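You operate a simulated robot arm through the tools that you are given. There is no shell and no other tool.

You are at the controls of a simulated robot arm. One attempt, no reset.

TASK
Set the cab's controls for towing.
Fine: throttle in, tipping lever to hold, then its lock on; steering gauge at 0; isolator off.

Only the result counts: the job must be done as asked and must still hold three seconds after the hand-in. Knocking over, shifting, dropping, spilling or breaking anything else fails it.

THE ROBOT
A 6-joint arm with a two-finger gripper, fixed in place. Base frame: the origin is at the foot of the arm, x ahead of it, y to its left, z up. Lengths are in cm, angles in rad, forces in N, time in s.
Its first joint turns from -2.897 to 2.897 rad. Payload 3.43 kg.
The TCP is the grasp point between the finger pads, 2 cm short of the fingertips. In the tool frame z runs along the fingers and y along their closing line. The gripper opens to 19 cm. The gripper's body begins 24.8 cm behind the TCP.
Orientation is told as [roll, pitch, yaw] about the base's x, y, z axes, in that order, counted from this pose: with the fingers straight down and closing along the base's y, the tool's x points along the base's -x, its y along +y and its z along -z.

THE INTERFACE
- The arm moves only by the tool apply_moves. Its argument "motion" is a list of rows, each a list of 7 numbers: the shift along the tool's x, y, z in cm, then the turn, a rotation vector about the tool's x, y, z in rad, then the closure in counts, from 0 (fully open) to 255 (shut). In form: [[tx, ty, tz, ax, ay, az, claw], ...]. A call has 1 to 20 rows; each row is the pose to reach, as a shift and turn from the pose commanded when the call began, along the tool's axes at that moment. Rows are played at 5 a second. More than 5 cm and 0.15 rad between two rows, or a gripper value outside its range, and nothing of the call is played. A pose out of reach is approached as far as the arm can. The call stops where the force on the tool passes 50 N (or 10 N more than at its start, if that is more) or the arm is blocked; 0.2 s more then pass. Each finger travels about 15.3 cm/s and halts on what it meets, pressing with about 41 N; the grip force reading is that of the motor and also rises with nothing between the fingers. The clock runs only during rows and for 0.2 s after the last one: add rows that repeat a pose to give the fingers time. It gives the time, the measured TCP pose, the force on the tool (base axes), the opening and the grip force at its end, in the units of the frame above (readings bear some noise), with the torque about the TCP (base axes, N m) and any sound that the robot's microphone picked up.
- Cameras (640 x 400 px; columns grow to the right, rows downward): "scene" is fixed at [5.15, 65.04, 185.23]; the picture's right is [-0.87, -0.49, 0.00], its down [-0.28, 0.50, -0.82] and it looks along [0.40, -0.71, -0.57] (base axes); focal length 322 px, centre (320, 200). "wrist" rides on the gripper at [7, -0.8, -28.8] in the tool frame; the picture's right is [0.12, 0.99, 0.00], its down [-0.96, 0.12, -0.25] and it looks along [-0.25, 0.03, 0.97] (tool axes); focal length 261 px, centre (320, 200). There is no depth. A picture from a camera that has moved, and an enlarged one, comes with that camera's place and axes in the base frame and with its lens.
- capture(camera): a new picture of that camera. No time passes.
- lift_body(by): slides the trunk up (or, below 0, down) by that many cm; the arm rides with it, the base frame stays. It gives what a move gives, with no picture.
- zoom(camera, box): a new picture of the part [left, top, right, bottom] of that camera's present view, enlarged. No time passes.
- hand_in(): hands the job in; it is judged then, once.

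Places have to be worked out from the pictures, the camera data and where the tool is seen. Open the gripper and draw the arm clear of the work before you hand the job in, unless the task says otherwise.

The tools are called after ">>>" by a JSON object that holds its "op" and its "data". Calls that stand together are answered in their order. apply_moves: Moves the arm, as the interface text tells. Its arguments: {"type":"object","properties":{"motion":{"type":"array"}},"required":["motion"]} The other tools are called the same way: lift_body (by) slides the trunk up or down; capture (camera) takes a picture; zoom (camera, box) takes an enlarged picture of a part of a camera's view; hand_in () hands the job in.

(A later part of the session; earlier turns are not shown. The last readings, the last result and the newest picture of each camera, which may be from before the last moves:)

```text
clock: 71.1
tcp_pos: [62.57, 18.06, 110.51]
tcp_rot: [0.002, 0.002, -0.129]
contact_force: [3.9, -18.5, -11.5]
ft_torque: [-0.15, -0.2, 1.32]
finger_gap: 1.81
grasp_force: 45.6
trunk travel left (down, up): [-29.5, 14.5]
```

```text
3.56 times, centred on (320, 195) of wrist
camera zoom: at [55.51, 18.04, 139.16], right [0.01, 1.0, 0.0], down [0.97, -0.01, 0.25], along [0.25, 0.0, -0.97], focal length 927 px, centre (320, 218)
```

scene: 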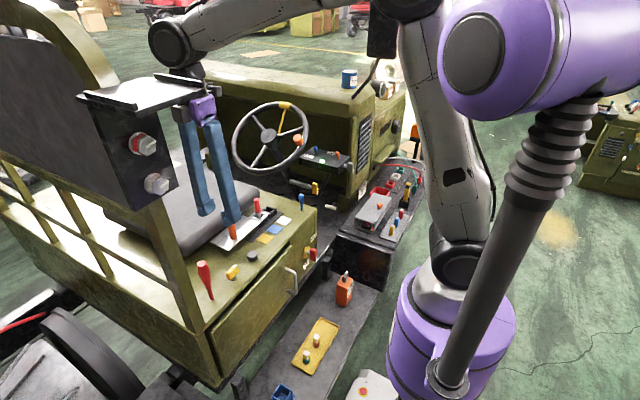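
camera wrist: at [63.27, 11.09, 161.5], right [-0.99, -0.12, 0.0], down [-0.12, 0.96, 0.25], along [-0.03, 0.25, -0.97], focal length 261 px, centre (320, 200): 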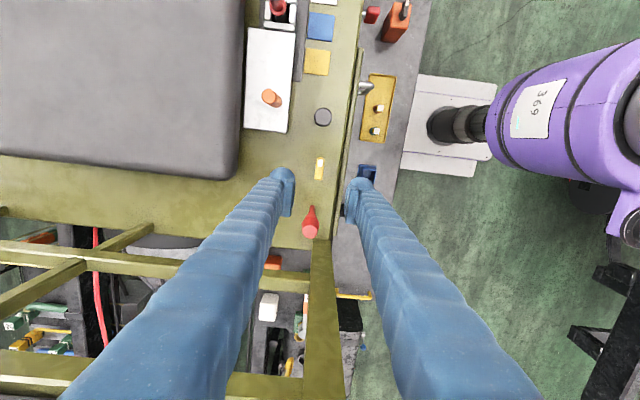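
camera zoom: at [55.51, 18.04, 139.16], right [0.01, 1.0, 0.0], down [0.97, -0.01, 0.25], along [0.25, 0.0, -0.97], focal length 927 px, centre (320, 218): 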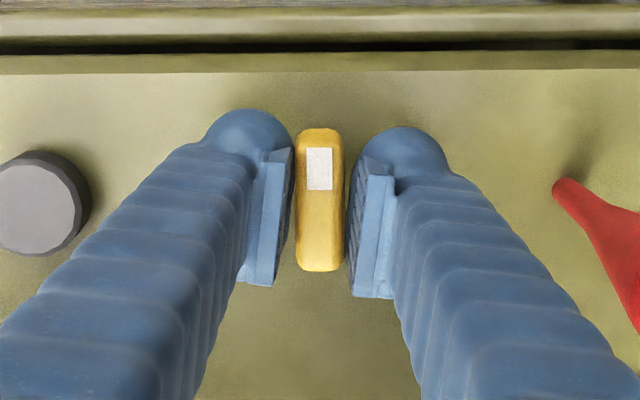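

The far stop is at 90°, with the tip now pointing to -x. I'll relax the twist, open, lift off, and check that the key stays, then test whether the red lever is locked.

>>> {"op": "apply_moves", "data": {"motion": [[0, 0, 0, 0, 0, -0.07, 240], [0, 0, 0, 0, 0, -0.13, 240], [0, 0, 0, 0, 0, -0.13, 215], [0, 0, 0, 0, 0, -0.13, 195], [0, 0, -3, 0, 0, -0.13, 195], [0, 0, -7, 0, 0, -0.13, 195], [0, 0, -11, 0, 0, -0.13, 195], [0, 0, -15, 0, 0, -0.13, 195], [0, 0, -15, 0, 0, -0.13, 195]]}}

>>> {"op": "capture", "data": {"camera": "wrist"}}

>>> {"op": "zoom", "data": {"camera": "scene", "box": [180, 220, 280, 310]}}

```text
clock: 73.1
tcp_pos: [62.59, 18.14, 125.32]
tcp_rot: [0.001, 0.0, 0.001]
contact_force: [-0.4, -0.2, 0.7]
ft_torque: [0.0, 0.02, 0.0]
finger_gap: 4.44
grasp_force: 0.1
trunk travel left (down, up): [-29.5, 14.5]
```

```text
taken
camera wrist: at [55.62, 17.25, 154.08], right [-0.12, 0.99, 0.0], down [0.96, 0.12, 0.25], along [0.24, 0.03, -0.97], focal length 261 px, centre (320, 200)
```

wrist: 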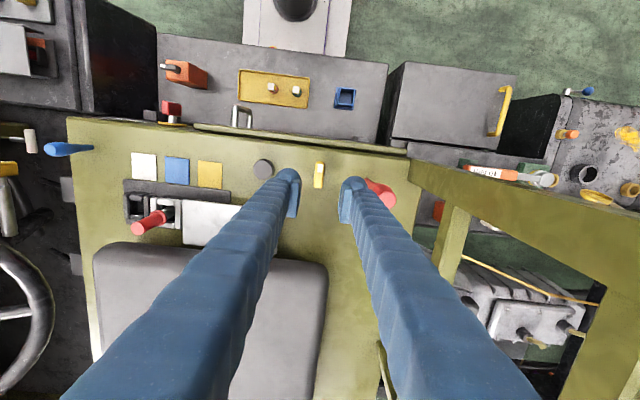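

```text
4.44 times, centred on (230, 265) of scene
camera zoom: at [5.15, 65.04, 185.23], right [-0.87, -0.49, 0.0], down [-0.28, 0.5, -0.82], along [0.4, -0.71, -0.57], focal length 1432 px, centre (720, -89)
```

zoom: 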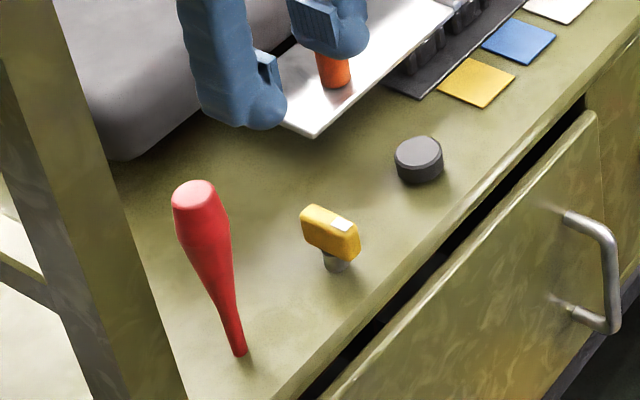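

The key stays turned, with its tip toward -x. Now a gentle functional test on the red lever: with fingers closed and the tool tilted away from the post, I'll nudge its top from the -y side and compare with the earlier 4 N per 0.6 cm.

>>> {"op": "apply_moves", "data": {"motion": [[-0.1, 0.6, 0, -0.117, 0, 0, 255], [-0.2, 1.2, 2.5, -0.234, 0, 0, 255], [-0.3, 1.8, 5, -0.35, 0, 0, 255], [-0.4, 2.2, 7.3, -0.35, 0, 0, 255], [-0.4, 2.2, 7.3, -0.35, 0, 0, 255]]}}

>>> {"op": "zoom", "data": {"camera": "wrist", "box": [260, 130, 440, 240]}}

>>> {"op": "zoom", "data": {"camera": "scene", "box": [180, 220, 280, 310]}}

```text
clock: 74.3
tcp_pos: [62.86, 20.25, 118.15]
tcp_rot: [0.352, -0.002, 0.001]
contact_force: [-0.2, 0.6, -0.8]
ft_torque: [-0.11, -0.02, -0.03]
finger_gap: 0.01
grasp_force: 34.3
trunk travel left (down, up): [-29.5, 14.5]
```

```text
3.56 times, centred on (350, 185) of wrist
camera zoom: at [55.86, 9.56, 144.86], right [-0.12, 0.93, 0.34], down [0.96, 0.02, 0.27], along [0.24, 0.36, -0.9], focal length 927 px, centre (213, 253)
```

zoom: 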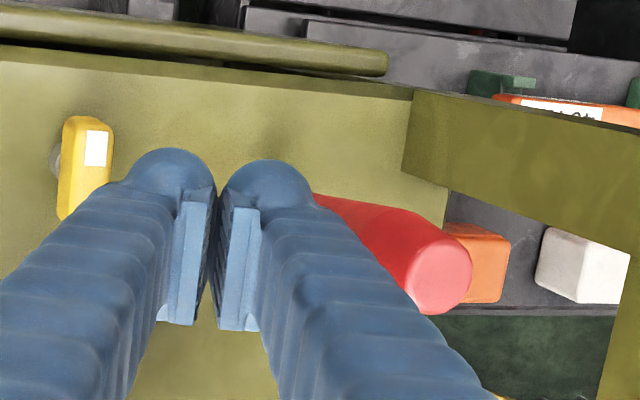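

```text
4.44 times, centred on (230, 265) of scene
camera zoom: at [5.15, 65.04, 185.23], right [-0.87, -0.49, 0.0], down [-0.28, 0.5, -0.82], along [0.4, -0.71, -0.57], focal length 1432 px, centre (720, -89)
```

zoom: 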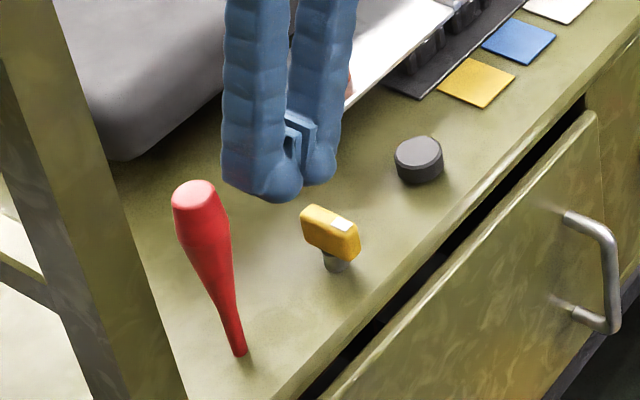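

The finger face is about 3 cm short of the lever. I'll approach and press about 0.5 cm into it, watching the force.

>>> {"op": "apply_moves", "data": {"motion": [[0, 0.94, 0.35, 0, 0, 0, 255], [0, 1.88, 0.7, 0, 0, 0, 255], [0, 2.6, 0.96, 0, 0, 0, 255], [0, 3.0, 1.1, 0, 0, 0, 255], [0, 3.4, 1.26, 0, 0, 0, 255], [0, 3.4, 1.26, 0, 0, 0, 255]]}}

>>> {"op": "zoom", "data": {"camera": "scene", "box": [180, 220, 280, 310]}}

>>> {"op": "zoom", "data": {"camera": "wrist", "box": [260, 130, 440, 240]}}

```text
clock: 75.3
tcp_pos: [62.93, 22.75, 118.0]
tcp_rot: [0.345, -0.003, 0.001]
contact_force: [-1.6, -22.7, 1.0]
ft_torque: [0.15, -0.05, 0.03]
finger_gap: 0.02
grasp_force: 33.7
trunk travel left (down, up): [-29.5, 14.5]
stopped in row 5: the force on the tool passed its limit at 55 N (the readings are from after the stop); the commanded pose is now the measured one
```

```text
4.44 times, centred on (230, 265) of scene
camera zoom: at [5.15, 65.04, 185.23], right [-0.87, -0.49, 0.0], down [-0.28, 0.5, -0.82], along [0.4, -0.71, -0.57], focal length 1432 px, centre (720, -89)
```

zoom: 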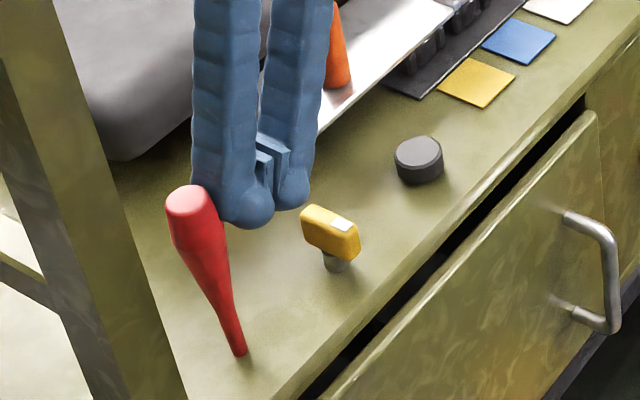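

```text
3.56 times, centred on (350, 185) of wrist
camera zoom: at [55.84, 12.18, 144.83], right [-0.12, 0.93, 0.34], down [0.96, 0.03, 0.27], along [0.25, 0.36, -0.9], focal length 927 px, centre (213, 253)
```

zoom: 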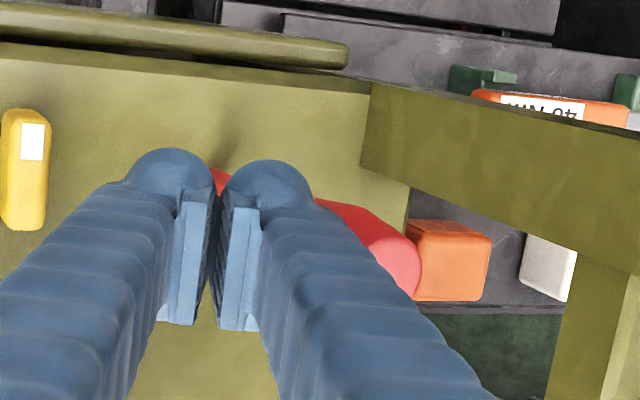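

The lever is now stiff: over 50 N for a few mm of give, where it was 4 N before. To rule out a plain end stop, I'll also test it toward -y, caging it from above as before.

>>> {"op": "apply_moves", "data": {"motion": [[0, -1.41, -0.51, 0, 0, 0, 255], [0, -0.06, -4.27, 0, 0, 0, 255], [0, 1.29, -8.04, 0, 0, 0, 200], [0, 4.11, -7.02, 0, 0, 0, 185], [0, 6.84, -6.04, 0, 0, 0, 185], [0, 6.84, -6.04, 0, 0, 0, 185], [0, 5.49, -2.27, 0, 0, 0, 185], [0, 4.14, 1.49, 0, 0, 0, 185], [0, 4.14, 1.49, 0, 0, 0, 195]]}}

>>> {"op": "zoom", "data": {"camera": "wrist", "box": [230, 140, 410, 250]}}

>>> {"op": "zoom", "data": {"camera": "scene", "box": [180, 220, 280, 310]}}

```text
clock: 77.3
tcp_pos: [62.77, 27.54, 118.09]
tcp_rot: [0.348, 0.0, 0.002]
contact_force: [-0.5, 0.5, -0.9]
ft_torque: [0.05, -0.03, 0.0]
finger_gap: 4.51
grasp_force: 0.8
trunk travel left (down, up): [-29.5, 14.5]
```

```text
3.56 times, centred on (320, 195) of wrist
camera zoom: at [55.65, 16.96, 144.92], right [-0.12, 0.93, 0.34], down [0.96, 0.03, 0.27], along [0.25, 0.36, -0.9], focal length 927 px, centre (320, 218)
```

zoom: 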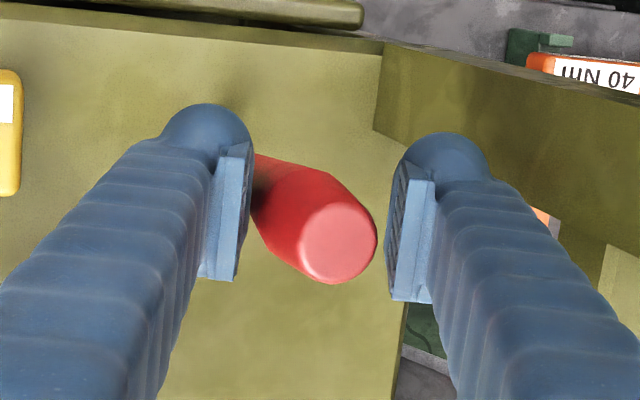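

```text
4.44 times, centred on (230, 265) of scene
camera zoom: at [5.15, 65.04, 185.23], right [-0.87, -0.49, 0.0], down [-0.28, 0.5, -0.82], along [0.4, -0.71, -0.57], focal length 1432 px, centre (720, -89)
```

zoom: 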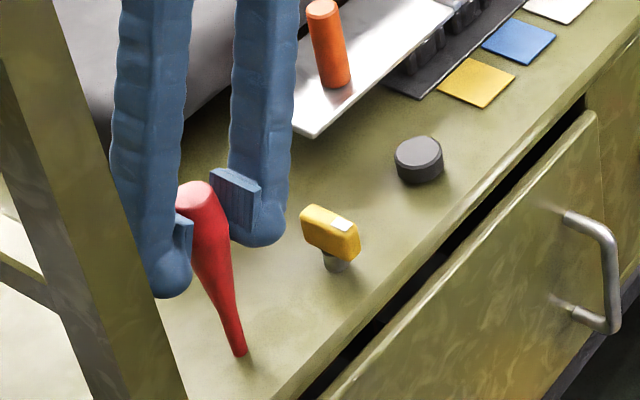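

The lever is caged and back at vertical. Now I'll nudge toward -y about 1 cm and read the resistance.

>>> {"op": "apply_moves", "data": {"motion": [[0, -0.3, -0.1, 0, 0, 0, 195], [0, -0.6, -0.2, 0, 0, 0, 195], [0, -0.85, -0.3, 0, 0, 0, 195], [0, -1.05, -0.35, 0, 0, 0, 195], [0, -1.05, -0.35, 0, 0, 0, 195]]}}

>>> {"op": "zoom", "data": {"camera": "scene", "box": [180, 220, 280, 310]}}

```text
clock: 78.5
tcp_pos: [62.92, 26.45, 117.98]
tcp_rot: [0.347, 0.0, 0.0]
contact_force: [-0.6, 2.3, 1.5]
ft_torque: [-0.04, -0.05, 0.05]
finger_gap: 4.61
grasp_force: 1.4
trunk travel left (down, up): [-29.5, 14.5]
```

```text
4.44 times, centred on (230, 265) of scene
camera zoom: at [5.15, 65.04, 185.23], right [-0.87, -0.49, 0.0], down [-0.28, 0.5, -0.82], along [0.4, -0.71, -0.57], focal length 1432 px, centre (720, -89)
```

zoom: 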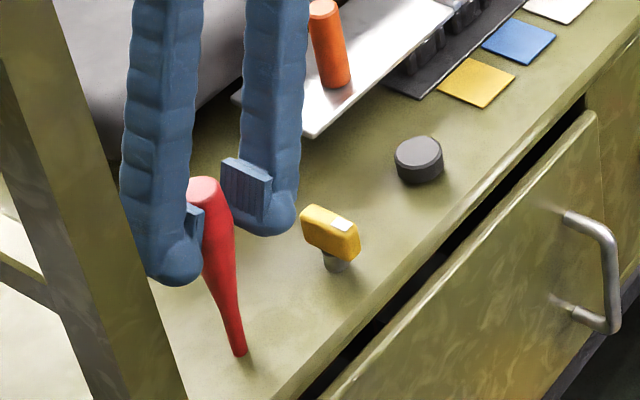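

Toward -y it gave about 0.7 cm at only 2–4 N. I'll push a bit further to see whether a hard lock limit appears or it leaves the detent.

>>> {"op": "apply_moves", "data": {"motion": [[0, -0.25, -0.1, 0, 0, 0, 195], [0, -0.5, -0.18, 0, 0, 0, 195], [0, -0.75, -0.27, 0, 0, 0, 195], [0, -0.75, -0.27, 0, 0, 0, 195]]}}

>>> {"op": "zoom", "data": {"camera": "scene", "box": [180, 220, 280, 310]}}

>>> {"op": "zoom", "data": {"camera": "wrist", "box": [230, 140, 410, 250]}}

```text
clock: 79.5
tcp_pos: [62.99, 25.78, 118.09]
tcp_rot: [0.346, 0.0, 0.002]
contact_force: [-0.9, 20.6, -1.1]
ft_torque: [-0.62, -0.02, 0.08]
finger_gap: 5.47
grasp_force: 8.9
trunk travel left (down, up): [-29.5, 14.5]
```

```text
4.44 times, centred on (230, 265) of scene
camera zoom: at [5.15, 65.04, 185.23], right [-0.87, -0.49, 0.0], down [-0.28, 0.5, -0.82], along [0.4, -0.71, -0.57], focal length 1432 px, centre (720, -89)
```

zoom: 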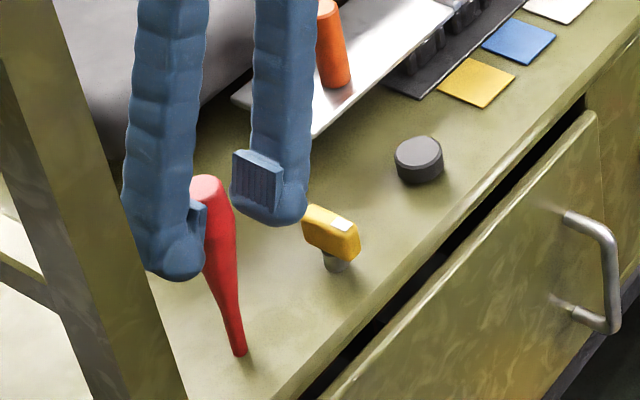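

```text
3.56 times, centred on (320, 195) of wrist
camera zoom: at [55.9, 15.26, 144.77], right [-0.12, 0.93, 0.34], down [0.96, 0.03, 0.27], along [0.25, 0.36, -0.9], focal length 927 px, centre (320, 218)
```

zoom: 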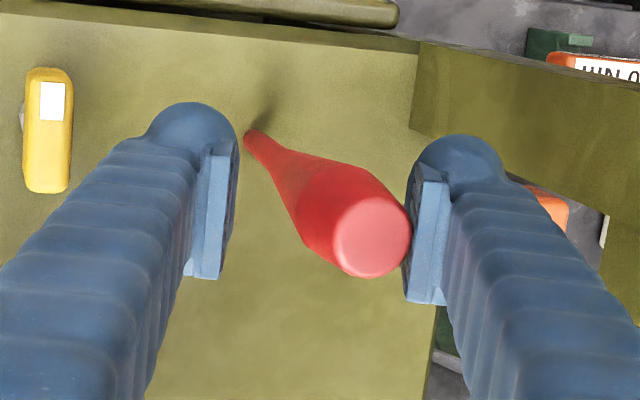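

Now it hits a hard limit: over 20 N with the lever not moving further. So the key has locked the red lever around upright in both directions, confirming the lever at hold with its lock on. I'll relax, lift straight up, and check.

>>> {"op": "apply_moves", "data": {"motion": [[0, 0.5, 0.18, 0, 0, 0, 190], [0, 1.2, 0.4, 0, 0, 0, 180], [0, 1.2, 0.4, 0, 0, 0, 176], [0, 1.88, -1.48, 0, 0, 0, 176], [0, 2.9, -4.3, 0, 0, 0, 176], [0, 3.9, -7.1, 0, 0, 0, 176], [0, 2.5, -11, 0, 0, 0, 176], [0, 0.5, -15, 0, 0, 0, 176], [0, -1.5, -19, 0, 0, 0, 176], [0, -1.5, -19, 0, 0, 0, 176]]}}

>>> {"op": "zoom", "data": {"camera": "scene", "box": [180, 220, 280, 310]}}

>>> {"op": "capture", "data": {"camera": "wrist"}}

```text
clock: 81.8
tcp_pos: [62.99, 17.6, 135.32]
tcp_rot: [0.348, -0.001, 0.002]
contact_force: [0.7, -0.2, 0.0]
ft_torque: [0.08, 0.05, 0.02]
finger_gap: 5.86
grasp_force: 0.0
trunk travel left (down, up): [-29.5, 14.5]
```

```text
4.44 times, centred on (230, 265) of scene
camera zoom: at [5.15, 65.04, 185.23], right [-0.87, -0.49, 0.0], down [-0.28, 0.5, -0.82], along [0.4, -0.71, -0.57], focal length 1432 px, centre (720, -89)
```

zoom: 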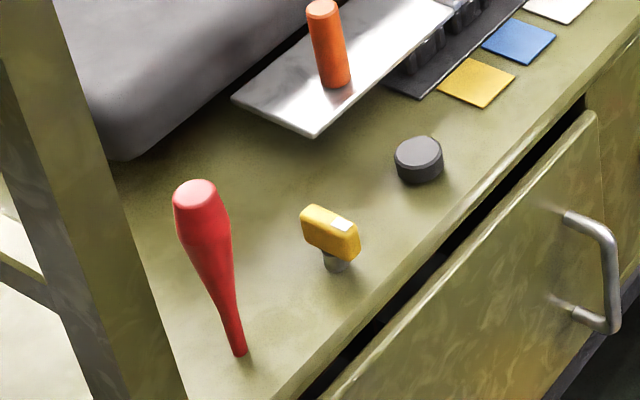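

```text
taken
camera wrist: at [55.85, 6.97, 162.08], right [-0.12, 0.93, 0.34], down [0.96, 0.03, 0.27], along [0.25, 0.36, -0.9], focal length 261 px, centre (320, 200)
```

wrist: 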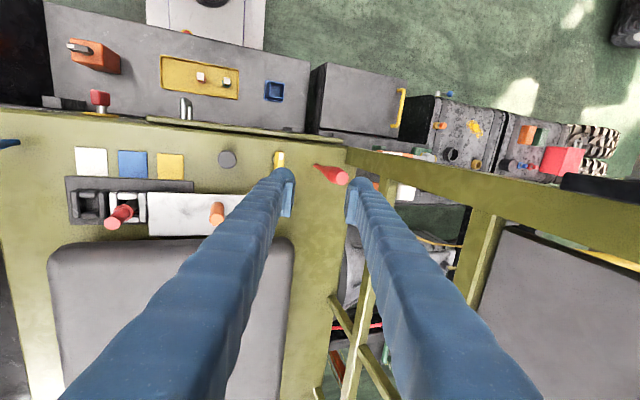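

The lever is upright and the key is turned. I'll re-check the T-handle, the gauge, and the area around the yellow column handle while the view is clear.

>>> {"op": "zoom", "data": {"camera": "scene", "box": [300, 165, 380, 225]}}

>>> {"op": "zoom", "data": {"camera": "scene", "box": [315, 190, 355, 220]}}

>>> {"op": "zoom", "data": {"camera": "scene", "box": [220, 90, 340, 200]}}

```text
6.67 times, centred on (340, 195) of scene
camera zoom: at [5.15, 65.04, 185.23], right [-0.87, -0.49, 0.0], down [-0.28, 0.5, -0.82], along [0.4, -0.71, -0.57], focal length 2149 px, centre (187, 233)
```

zoom: 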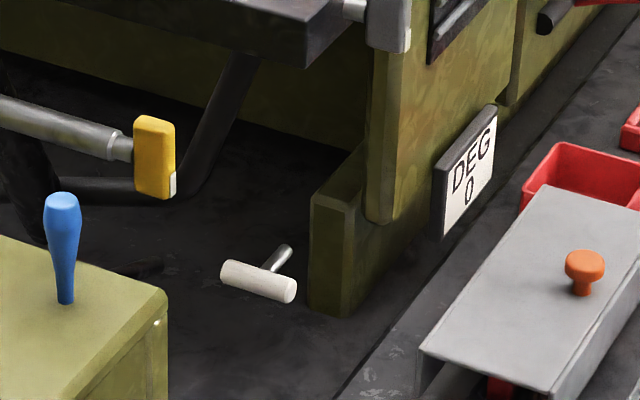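

```text
13.33 times, centred on (335, 205) of scene
camera zoom: at [5.15, 65.04, 185.23], right [-0.87, -0.49, 0.0], down [-0.28, 0.5, -0.82], along [0.4, -0.71, -0.57], focal length 4297 px, centre (120, 133)
```

zoom: 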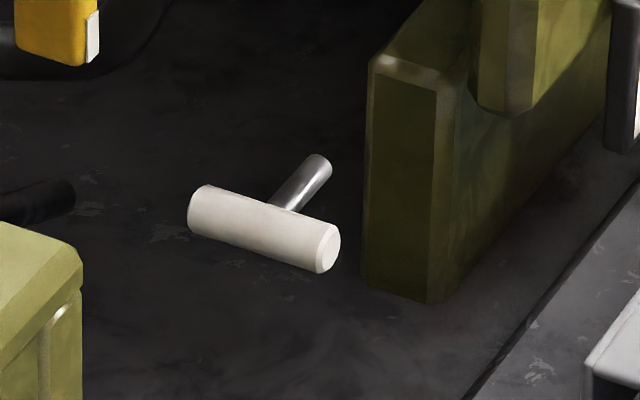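

```text
3.64 times, centred on (280, 145) of scene
camera zoom: at [5.15, 65.04, 185.23], right [-0.87, -0.49, 0.0], down [-0.28, 0.5, -0.82], along [0.4, -0.71, -0.57], focal length 1172 px, centre (466, 400)
```

zoom: 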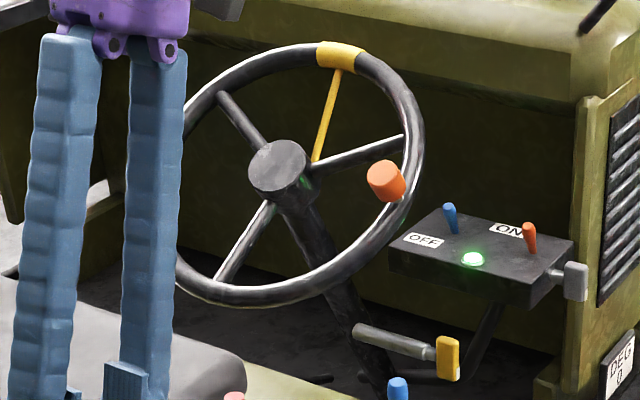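

The throttle, gauge, lever and lock all look right. Last is the isolator, at about (53, -17.5, 92) on the box's robot-side face. I'll go above it on the robot side with the tool vertical and closed.

>>> {"op": "apply_moves", "data": {"motion": [[1.2, -4.3, -0.4, 0.039, 0, 0, 255], [2.4, -8.6, -0.8, 0.077, 0, 0, 255], [3.7, -12.9, -1.1, 0.116, 0, 0, 255], [4.9, -17.2, -1.5, 0.155, 0, 0, 255], [6.1, -21.6, -1.9, 0.193, 0, 0, 255], [7.3, -25.9, -2.3, 0.232, 0, 0, 255], [8.6, -30.2, -2.6, 0.271, 0, 0, 255], [9.8, -34.5, -3, 0.309, 0, 0, 255], [11, -38.8, -3.4, 0.348, 0, 0, 255], [11, -38.8, -3.4, 0.348, 0, 0, 255]]}}

>>> {"op": "capture", "data": {"camera": "wrist"}}

>>> {"op": "zoom", "data": {"camera": "wrist", "box": [260, 90, 400, 190]}}

```text
clock: 84.0
tcp_pos: [51.96, -20.19, 125.51]
tcp_rot: [-0.001, 0.0, 0.002]
contact_force: [-0.6, -0.4, 1.0]
ft_torque: [0.03, 0.03, 0.01]
finger_gap: 0.0
grasp_force: 34.3
trunk travel left (down, up): [-29.5, 14.5]
```

```text
taken
camera wrist: at [44.88, -20.86, 154.32], right [-0.12, 0.99, 0.0], down [0.96, 0.12, 0.25], along [0.25, 0.03, -0.97], focal length 261 px, centre (320, 200)
```

wrist: 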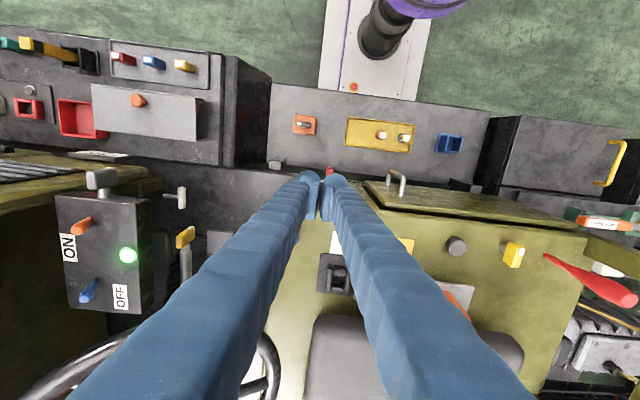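

```text
4.00 times, centred on (330, 140) of wrist
camera zoom: at [44.88, -20.86, 154.32], right [-0.12, 0.99, 0.0], down [0.96, 0.12, 0.25], along [0.25, 0.03, -0.97], focal length 1043 px, centre (280, 440)
```

zoom: 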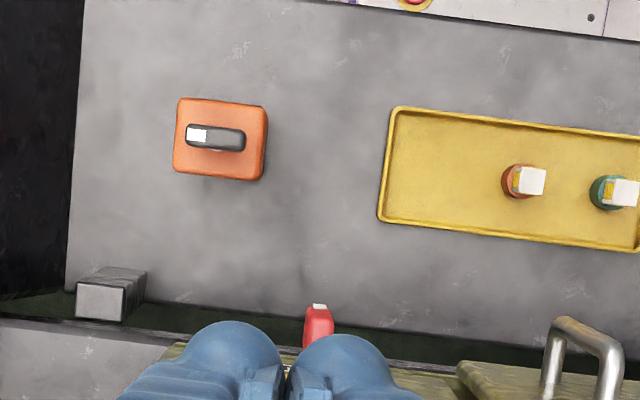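

The red key is visible just beyond the fingertips, at about (53.5, -17.5, 92) with its tip down. I'll use only the -y finger (gap ≈6 cm, block inside the gap) to push the top end toward +y and then down, turning the tip toward OFF. First I'll descend part way and look.

>>> {"op": "apply_moves", "data": {"motion": [[-0.2, 0.8, 3.9, 0, 0, 0, 200], [-0.4, 1.6, 7.8, 0, 0, 0, 174], [-0.6, 2.4, 11.7, 0, 0, 0, 174], [-0.8, 3.2, 15.6, 0, 0, 0, 174], [-1, 4, 19.5, 0, 0, 0, 174], [-1, 4, 19.5, 0, 0, 0, 174]]}}

>>> {"op": "capture", "data": {"camera": "wrist"}}

>>> {"op": "zoom", "data": {"camera": "wrist", "box": [240, 110, 400, 220]}}

>>> {"op": "zoom", "data": {"camera": "scene", "box": [270, 215, 340, 280]}}

```text
clock: 85.3
tcp_pos: [53.02, -15.91, 105.96]
tcp_rot: [-0.001, -0.002, 0.002]
contact_force: [-0.1, 0.1, 0.7]
ft_torque: [0.03, -0.08, 0.0]
finger_gap: 6.05
grasp_force: 0.1
trunk travel left (down, up): [-29.5, 14.5]
```

```text
taken
camera wrist: at [45.84, -16.8, 134.69], right [-0.12, 0.99, 0.0], down [0.96, 0.12, 0.25], along [0.25, 0.03, -0.97], focal length 261 px, centre (320, 200)
```

wrist: 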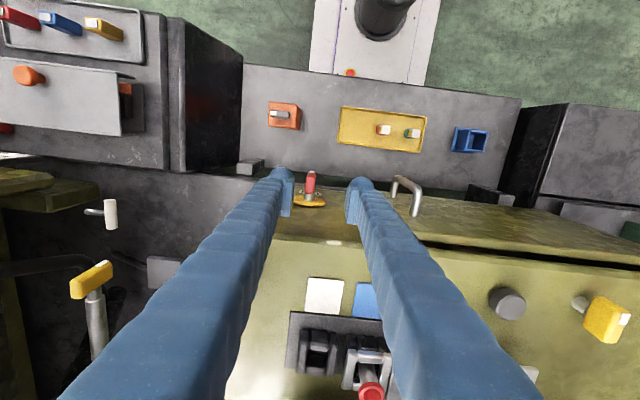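

```text
3.64 times, centred on (320, 165) of wrist
camera zoom: at [45.84, -16.8, 134.69], right [-0.12, 0.99, 0.0], down [0.96, 0.12, 0.25], along [0.25, 0.03, -0.97], focal length 948 px, centre (320, 327)
```

zoom: 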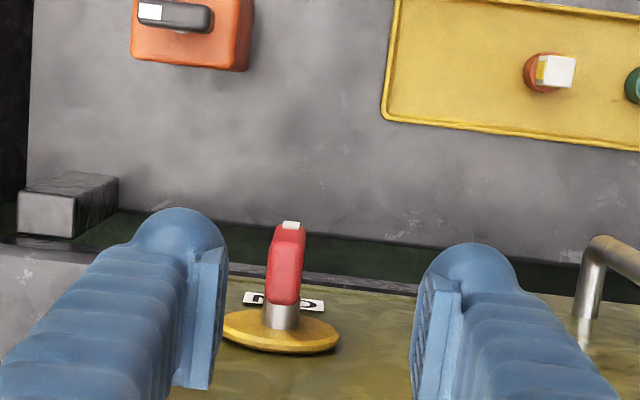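

```text
6.15 times, centred on (305, 248) of scene
camera zoom: at [5.15, 65.04, 185.23], right [-0.87, -0.49, 0.0], down [-0.28, 0.5, -0.82], along [0.4, -0.71, -0.57], focal length 1983 px, centre (412, -92)
```

zoom: 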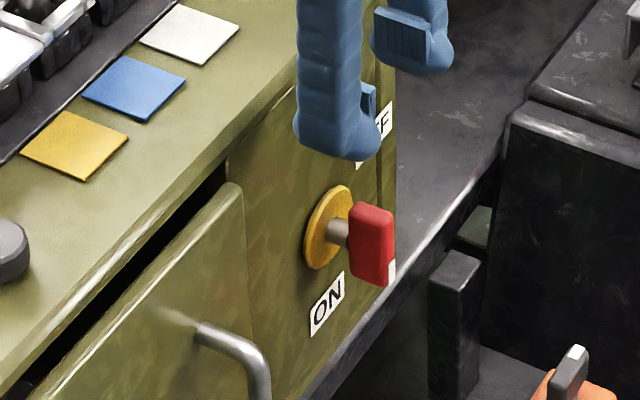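

The view confirms the key axis at about (57→53.5, -17.2, 92.3), with the block 1.5 cm thick and the -y finger 1 cm clear of it. I'll lower the tips beside the key's upper end.

>>> {"op": "apply_moves", "data": {"motion": [[0, 0, 3.5, 0, 0, 0, 174], [0, 0, 7, 0, 0, 0, 174], [0, 0, 9, 0, 0, 0, 174], [0, 0, 10.4, 0, 0, 0, 174], [0, 0, 10.4, 0, 0, 0, 174]]}}

>>> {"op": "zoom", "data": {"camera": "wrist", "box": [240, 120, 400, 230]}}

>>> {"op": "zoom", "data": {"camera": "scene", "box": [270, 215, 340, 280]}}

```text
clock: 86.5
tcp_pos: [53.1, -16.01, 95.47]
tcp_rot: [-0.002, 0.001, 0.001]
contact_force: [-0.2, -0.3, 0.9]
ft_torque: [0.04, -0.03, -0.03]
finger_gap: 6.03
grasp_force: 0.1
trunk travel left (down, up): [-29.5, 14.5]
```

```text
3.64 times, centred on (320, 175) of wrist
camera zoom: at [46.05, -16.85, 124.23], right [-0.12, 0.99, 0.0], down [0.96, 0.12, 0.25], along [0.25, 0.03, -0.97], focal length 948 px, centre (320, 291)
```

zoom: 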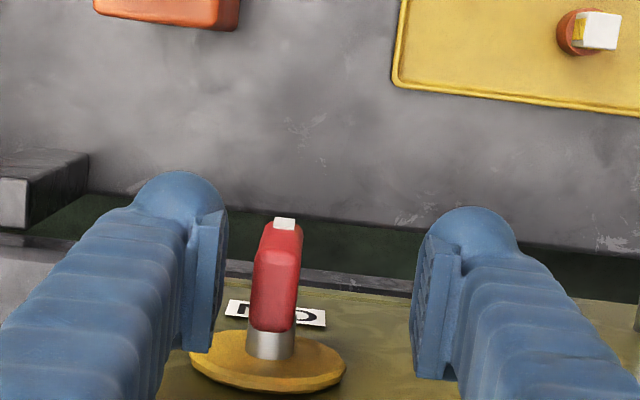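

```text
6.15 times, centred on (305, 248) of scene
camera zoom: at [5.15, 65.04, 185.23], right [-0.87, -0.49, 0.0], down [-0.28, 0.5, -0.82], along [0.4, -0.71, -0.57], focal length 1983 px, centre (412, -92)
```

zoom: 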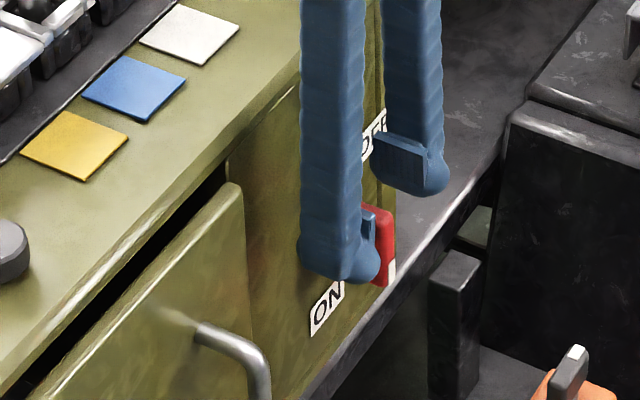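

The block sits between the fingers with the -y finger ready. I'll push +y about 3 cm to rotate the top end over, then look.

>>> {"op": "apply_moves", "data": {"motion": [[0, 0.6, 0, 0, 0, 0, 174], [0, 1.09, -0.05, 0, 0, 0, 174], [0, 1.6, -0.15, 0, 0, 0, 174], [0, 2.04, -0.23, 0, 0, 0, 174], [0, 2.55, -0.25, 0, 0, 0, 174], [0, 3.04, -0.23, 0, 0, 0, 174], [0, 3.04, -0.23, 0, 0, 0, 174]]}}

>>> {"op": "zoom", "data": {"camera": "wrist", "box": [240, 120, 400, 230]}}

>>> {"op": "zoom", "data": {"camera": "scene", "box": [270, 215, 340, 280]}}

```text
clock: 88.2
tcp_pos: [52.94, -13.14, 95.7]
tcp_rot: [-0.002, -0.001, 0.004]
contact_force: [0.2, -0.4, -1.2]
ft_torque: [-0.03, 0.04, 0.01]
finger_gap: 6.05
grasp_force: 0.1
trunk travel left (down, up): [-29.5, 14.5]
```

```text
3.64 times, centred on (320, 175) of wrist
camera zoom: at [45.97, -13.76, 124.45], right [-0.12, 0.99, 0.0], down [0.96, 0.12, 0.25], along [0.25, 0.03, -0.97], focal length 948 px, centre (320, 291)
```

zoom: 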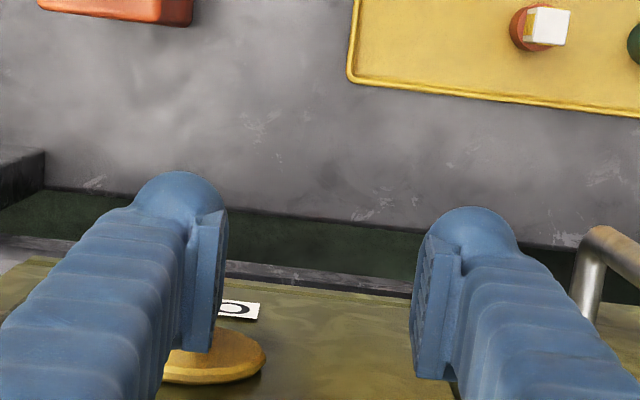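

```text
6.15 times, centred on (305, 248) of scene
camera zoom: at [5.15, 65.04, 185.23], right [-0.87, -0.49, 0.0], down [-0.28, 0.5, -0.82], along [0.4, -0.71, -0.57], focal length 1983 px, centre (412, -92)
```

zoom: 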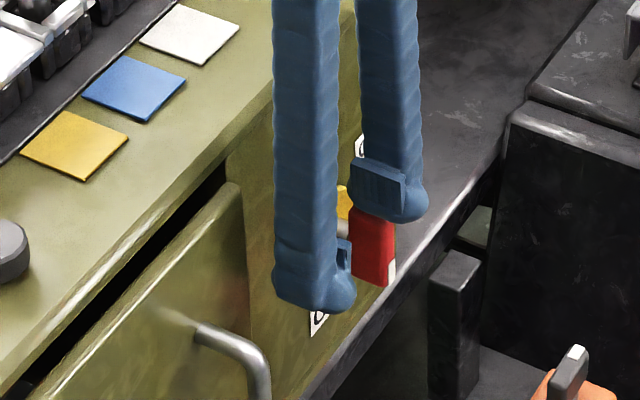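

The finger passed just above the key, so the block's top is lower than I thought. The finger is now directly over it, so I'll lower gently to feel its top and get an exact height.

>>> {"op": "apply_moves", "data": {"motion": [[0, -0.2, 0.2, 0, 0, 0, 174], [0, -0.2, 0.4, 0, 0, 0, 174], [0, -0.2, 0.6, 0, 0, 0, 174], [0, -0.2, 0.6, 0, 0, 0, 174]]}}

>>> {"op": "zoom", "data": {"camera": "scene", "box": [270, 215, 340, 280]}}

```text
clock: 89.2
tcp_pos: [53.17, -13.18, 94.96]
tcp_rot: [-0.001, -0.003, 0.002]
contact_force: [-0.3, -0.5, 1.8]
ft_torque: [-0.12, -0.03, -0.02]
finger_gap: 6.04
grasp_force: 0.7
trunk travel left (down, up): [-29.5, 14.5]
```

```text
6.15 times, centred on (305, 248) of scene
camera zoom: at [5.15, 65.04, 185.23], right [-0.87, -0.49, 0.0], down [-0.28, 0.5, -0.82], along [0.4, -0.71, -0.57], focal length 1983 px, centre (412, -92)
```

zoom: 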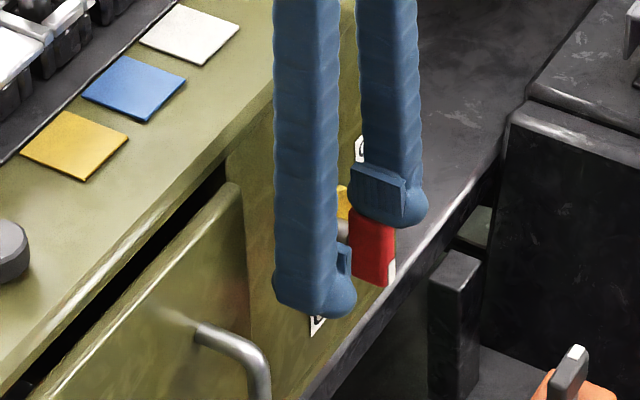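

No clear contact yet with the tip at z≈93. I'll lower a bit more.

>>> {"op": "apply_moves", "data": {"motion": [[0, 0, 0.2, 0, 0, 0, 174], [0, 0, 0.4, 0, 0, 0, 174], [0, 0, 0.4, 0, 0, 0, 174]]}}

>>> {"op": "zoom", "data": {"camera": "scene", "box": [270, 215, 340, 280]}}

```text
clock: 90.0
tcp_pos: [53.26, -13.28, 95.07]
tcp_rot: [-0.004, -0.005, 0.002]
contact_force: [-6.9, 1.3, 21.2]
ft_torque: [-0.88, 0.05, -0.19]
finger_gap: 6.01
grasp_force: 0.0
trunk travel left (down, up): [-29.5, 14.5]
stopped in row 3: the force on the tool passed its limit at 51 N (the readings are from after the stop); the commanded pose is now the measured one
```

```text
6.15 times, centred on (305, 248) of scene
camera zoom: at [5.15, 65.04, 185.23], right [-0.87, -0.49, 0.0], down [-0.28, 0.5, -0.82], along [0.4, -0.71, -0.57], focal length 1983 px, centre (412, -92)
```

zoom: 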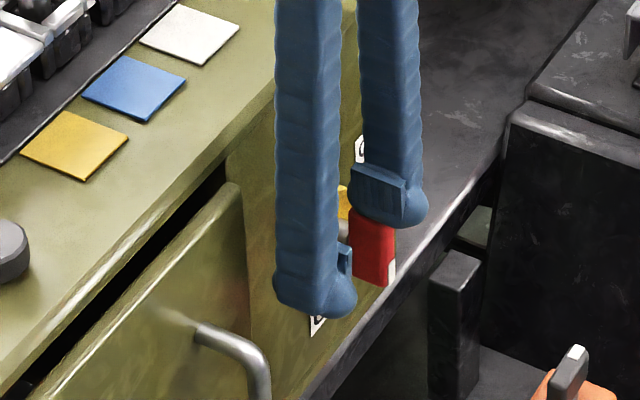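

Contact: the key's top is at z≈93.0, so its axis is near z≈90.5. I'll lift, go back to the -y side, and lower the tip to about z 91.7.

>>> {"op": "apply_moves", "data": {"motion": [[0, 0, -1, 0, 0, 0, 174], [0, -1, -1.5, 0, 0, 0, 174], [0, -2.8, -1.5, 0, 0, 0, 174], [0, -2.9, 0, 0, 0, 0, 174], [0, -2.9, 1.3, 0, 0, 0, 174], [0, -2.9, 1.3, 0, 0, 0, 174]]}}

>>> {"op": "zoom", "data": {"camera": "wrist", "box": [240, 120, 400, 230]}}

>>> {"op": "zoom", "data": {"camera": "scene", "box": [270, 215, 340, 280]}}

```text
clock: 91.3
tcp_pos: [53.33, -16.26, 93.62]
tcp_rot: [-0.001, -0.002, 0.002]
contact_force: [0.1, -0.7, -0.5]
ft_torque: [0.04, 0.0, -0.01]
finger_gap: 6.03
grasp_force: 0.1
trunk travel left (down, up): [-29.5, 14.5]
```

```text
3.64 times, centred on (320, 175) of wrist
camera zoom: at [46.21, -16.93, 122.27], right [-0.12, 0.99, 0.0], down [0.96, 0.12, 0.25], along [0.25, 0.03, -0.97], focal length 948 px, centre (320, 291)
```

zoom: 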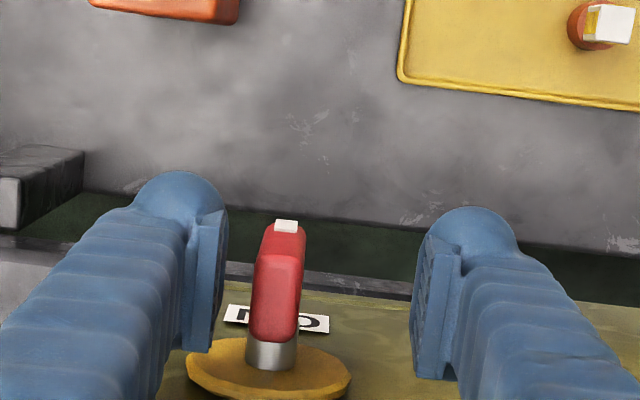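

```text
6.15 times, centred on (305, 248) of scene
camera zoom: at [5.15, 65.04, 185.23], right [-0.87, -0.49, 0.0], down [-0.28, 0.5, -0.82], along [0.4, -0.71, -0.57], focal length 1983 px, centre (412, -92)
```

zoom: 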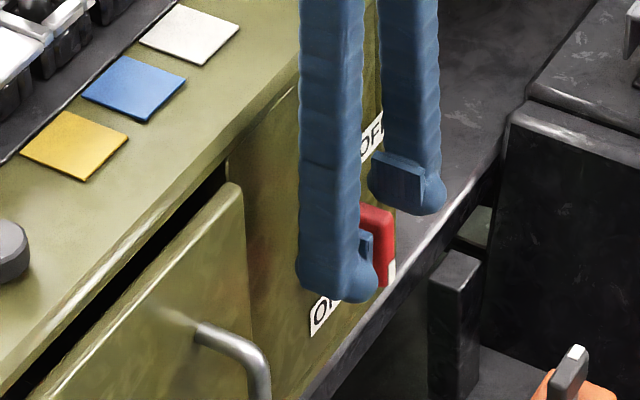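

The finger is now beside the key's upper half. I'll push +y by about 2.4 cm and check that it turns.

>>> {"op": "apply_moves", "data": {"motion": [[0, 0.6, 0, 0, 0, 0, 174], [0, 1.2, 0, 0, 0, 0, 174], [0, 1.6, 0, 0, 0, 0, 174], [0, 2.0, 0, 0, 0, 0, 174], [0, 2.4, 0, 0, 0, 0, 174], [0, 2.4, 0, 0, 0, 0, 174]]}}

>>> {"op": "zoom", "data": {"camera": "wrist", "box": [240, 120, 400, 230]}}

>>> {"op": "zoom", "data": {"camera": "scene", "box": [270, 215, 340, 280]}}

```text
clock: 92.8
tcp_pos: [53.39, -13.57, 93.68]
tcp_rot: [-0.001, -0.005, 0.002]
contact_force: [1.4, -1.7, 1.3]
ft_torque: [-0.05, -0.04, 0.0]
finger_gap: 6.15
grasp_force: 0.8
trunk travel left (down, up): [-29.5, 14.5]
```

```text
3.64 times, centred on (320, 175) of wrist
camera zoom: at [46.13, -14.45, 122.3], right [-0.12, 0.99, 0.0], down [0.96, 0.12, 0.25], along [0.25, 0.03, -0.97], focal length 948 px, centre (320, 291)
```

zoom: 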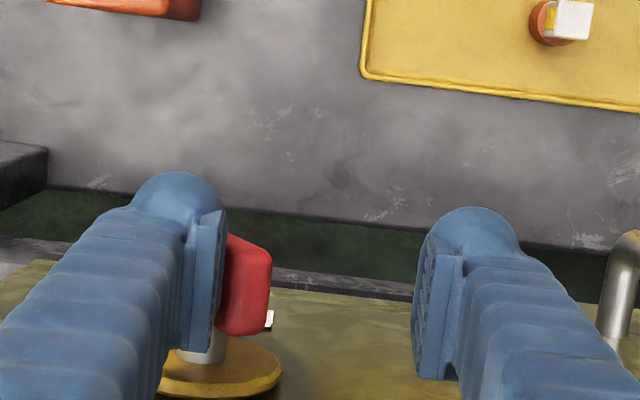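

```text
6.15 times, centred on (305, 248) of scene
camera zoom: at [5.15, 65.04, 185.23], right [-0.87, -0.49, 0.0], down [-0.28, 0.5, -0.82], along [0.4, -0.71, -0.57], focal length 1983 px, centre (412, -92)
```

zoom: 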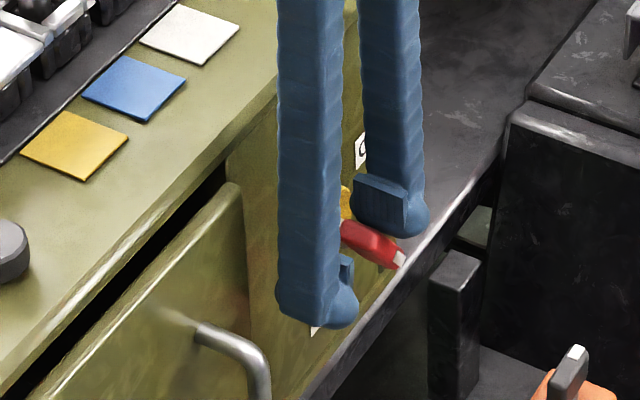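

The key is turning, about 60–70°, with its tip swinging toward -y at only 2 N. I'll continue the arc over and then downward to push the other end down toward the OFF stop.

>>> {"op": "apply_moves", "data": {"motion": [[0, 0.6, 0, 0, 0, 0, 174], [0, 1.24, 0.08, 0, 0, 0, 174], [0, 1.7, 0.3, 0, 0, 0, 174], [0, 2.1, 0.6, 0, 0, 0, 174], [0, 2.4, 1.0, 0, 0, 0, 174], [0, 2.4, 1.0, 0, 0, 0, 174]]}}

>>> {"op": "zoom", "data": {"camera": "wrist", "box": [240, 120, 400, 230]}}

>>> {"op": "zoom", "data": {"camera": "scene", "box": [270, 215, 340, 280]}}

```text
clock: 94.2
tcp_pos: [53.27, -11.34, 92.7]
tcp_rot: [-0.003, -0.005, 0.002]
contact_force: [-2.7, -2.2, 18.1]
ft_torque: [-0.84, 0.03, -0.26]
finger_gap: 6.26
grasp_force: 1.4
trunk travel left (down, up): [-29.5, 14.5]
```

```text
3.64 times, centred on (320, 175) of wrist
camera zoom: at [46.02, -12.02, 121.44], right [-0.12, 0.99, 0.0], down [0.96, 0.12, 0.25], along [0.25, 0.03, -0.97], focal length 948 px, centre (320, 291)
```

zoom: 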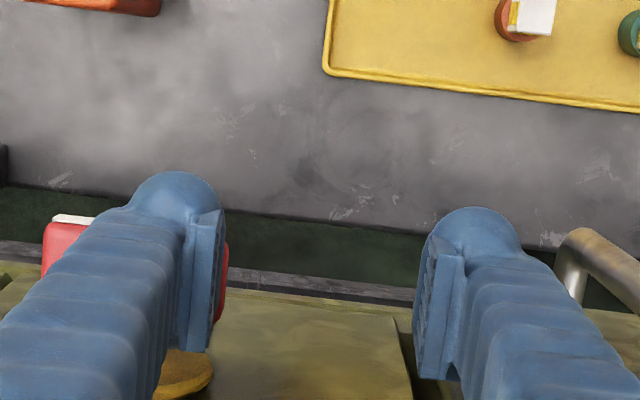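

```text
6.15 times, centred on (305, 248) of scene
camera zoom: at [5.15, 65.04, 185.23], right [-0.87, -0.49, 0.0], down [-0.28, 0.5, -0.82], along [0.4, -0.71, -0.57], focal length 1983 px, centre (412, -92)
```

zoom: 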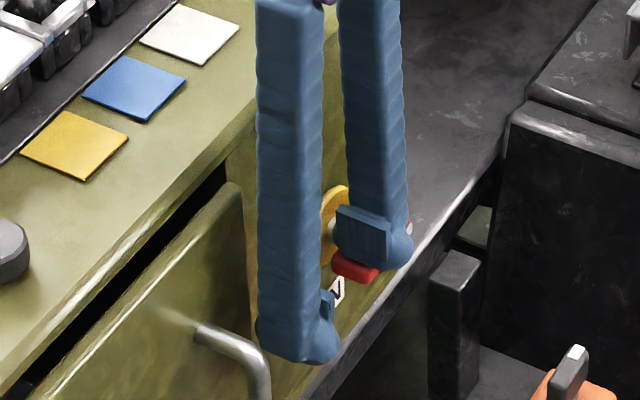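

Vertical force is rising (18 N). I'll lift off and look at where the key has got to.

>>> {"op": "apply_moves", "data": {"motion": [[0, 0, -1.5, 0, 0, 0, 174], [0, 0, -4, 0, 0, 0, 174], [0, 0, -7, 0, 0, 0, 174], [0, 0, -10, 0, 0, 0, 174], [0, 0, -10, 0, 0, 0, 174]]}}

>>> {"op": "zoom", "data": {"camera": "wrist", "box": [200, 100, 400, 220]}}

>>> {"op": "zoom", "data": {"camera": "scene", "box": [285, 225, 335, 275]}}

```text
clock: 95.3
tcp_pos: [53.3, -11.14, 102.55]
tcp_rot: [-0.002, -0.002, 0.001]
contact_force: [0.7, -0.9, -0.4]
ft_torque: [-0.01, 0.03, 0.01]
finger_gap: 6.05
grasp_force: 0.1
trunk travel left (down, up): [-29.5, 14.5]
```

```text
3.20 times, centred on (300, 160) of wrist
camera zoom: at [46.22, -11.95, 131.33], right [-0.12, 0.99, 0.0], down [0.96, 0.12, 0.25], along [0.25, 0.03, -0.97], focal length 834 px, centre (384, 328)
```

zoom: 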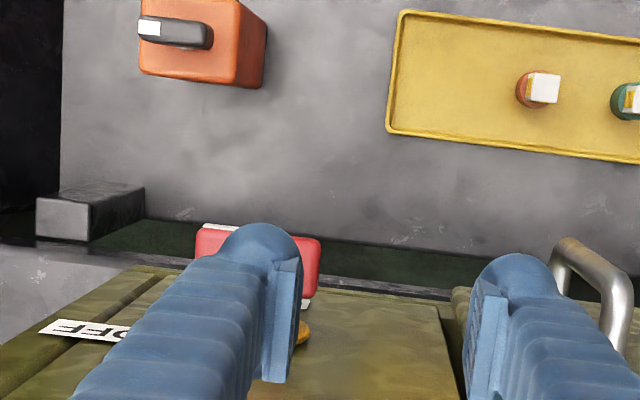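

```text
8.00 times, centred on (310, 250) of scene
camera zoom: at [5.15, 65.04, 185.23], right [-0.87, -0.49, 0.0], down [-0.28, 0.5, -0.82], along [0.4, -0.71, -0.57], focal length 2578 px, centre (400, -200)
```

zoom: 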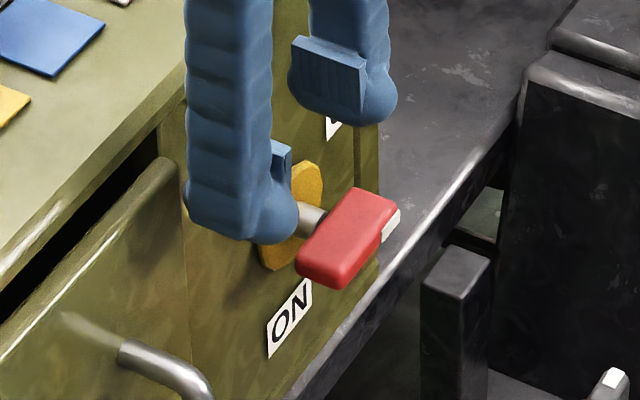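

The key is now about horizontal with its tip toward -y. To judge the exact angle against the OFF label, I'll raise up and pitch the camera toward the box face, as before.

>>> {"op": "apply_moves", "data": {"motion": [[0, -1, -4.5, 0, 0, 0, 174], [0, -2, -9, 0, 0, 0, 174], [-0.5, -3.5, -13, 0, -0.1, 0, 174], [-1, -5, -16, 0, -0.22, 0, 174], [-1.5, -6.5, -18.5, 0, -0.34, 0, 174], [-2.2, -8, -20, 0, -0.46, 0, 174], [-3, -9.5, -21, 0, -0.58, 0, 174], [-3.7, -10.9, -21.5, 0, -0.7, 0, 174], [-3.7, -10.9, -21.5, 0, -0.7, 0, 174]]}}

>>> {"op": "capture", "data": {"camera": "wrist"}}

>>> {"op": "zoom", "data": {"camera": "wrist", "box": [260, 0, 440, 110]}}

```text
clock: 97.3
tcp_pos: [56.83, -21.99, 124.16]
tcp_rot: [-0.004, -0.703, 0.004]
contact_force: [-0.5, 0.5, -0.4]
ft_torque: [0.04, -0.02, -0.03]
finger_gap: 6.04
grasp_force: 0.1
trunk travel left (down, up): [-29.5, 14.5]
```

```text
taken
camera wrist: at [32.77, -22.88, 141.54], right [-0.09, 0.99, -0.08], down [0.57, 0.12, 0.81], along [0.82, 0.03, -0.58], focal length 261 px, centre (320, 200)
```

wrist: 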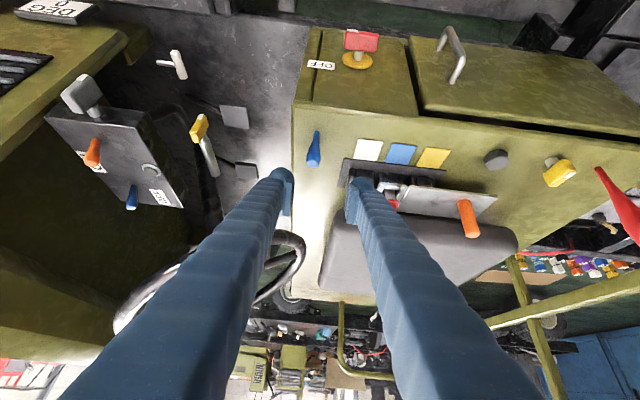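

```text
3.56 times, centred on (350, 55) of wrist
camera zoom: at [32.77, -22.88, 141.54], right [-0.09, 0.99, -0.08], down [0.57, 0.12, 0.81], along [0.82, 0.03, -0.58], focal length 927 px, centre (213, 716)
```

zoom: 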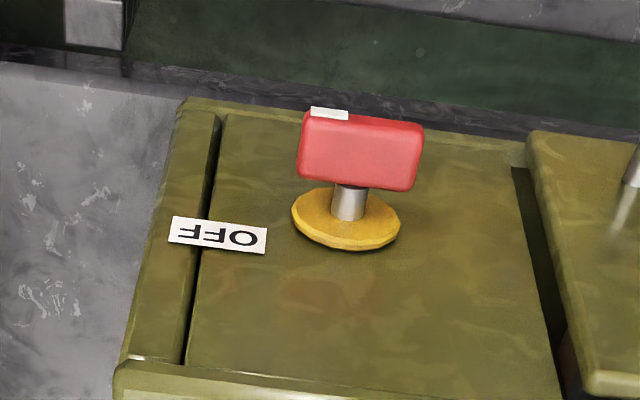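

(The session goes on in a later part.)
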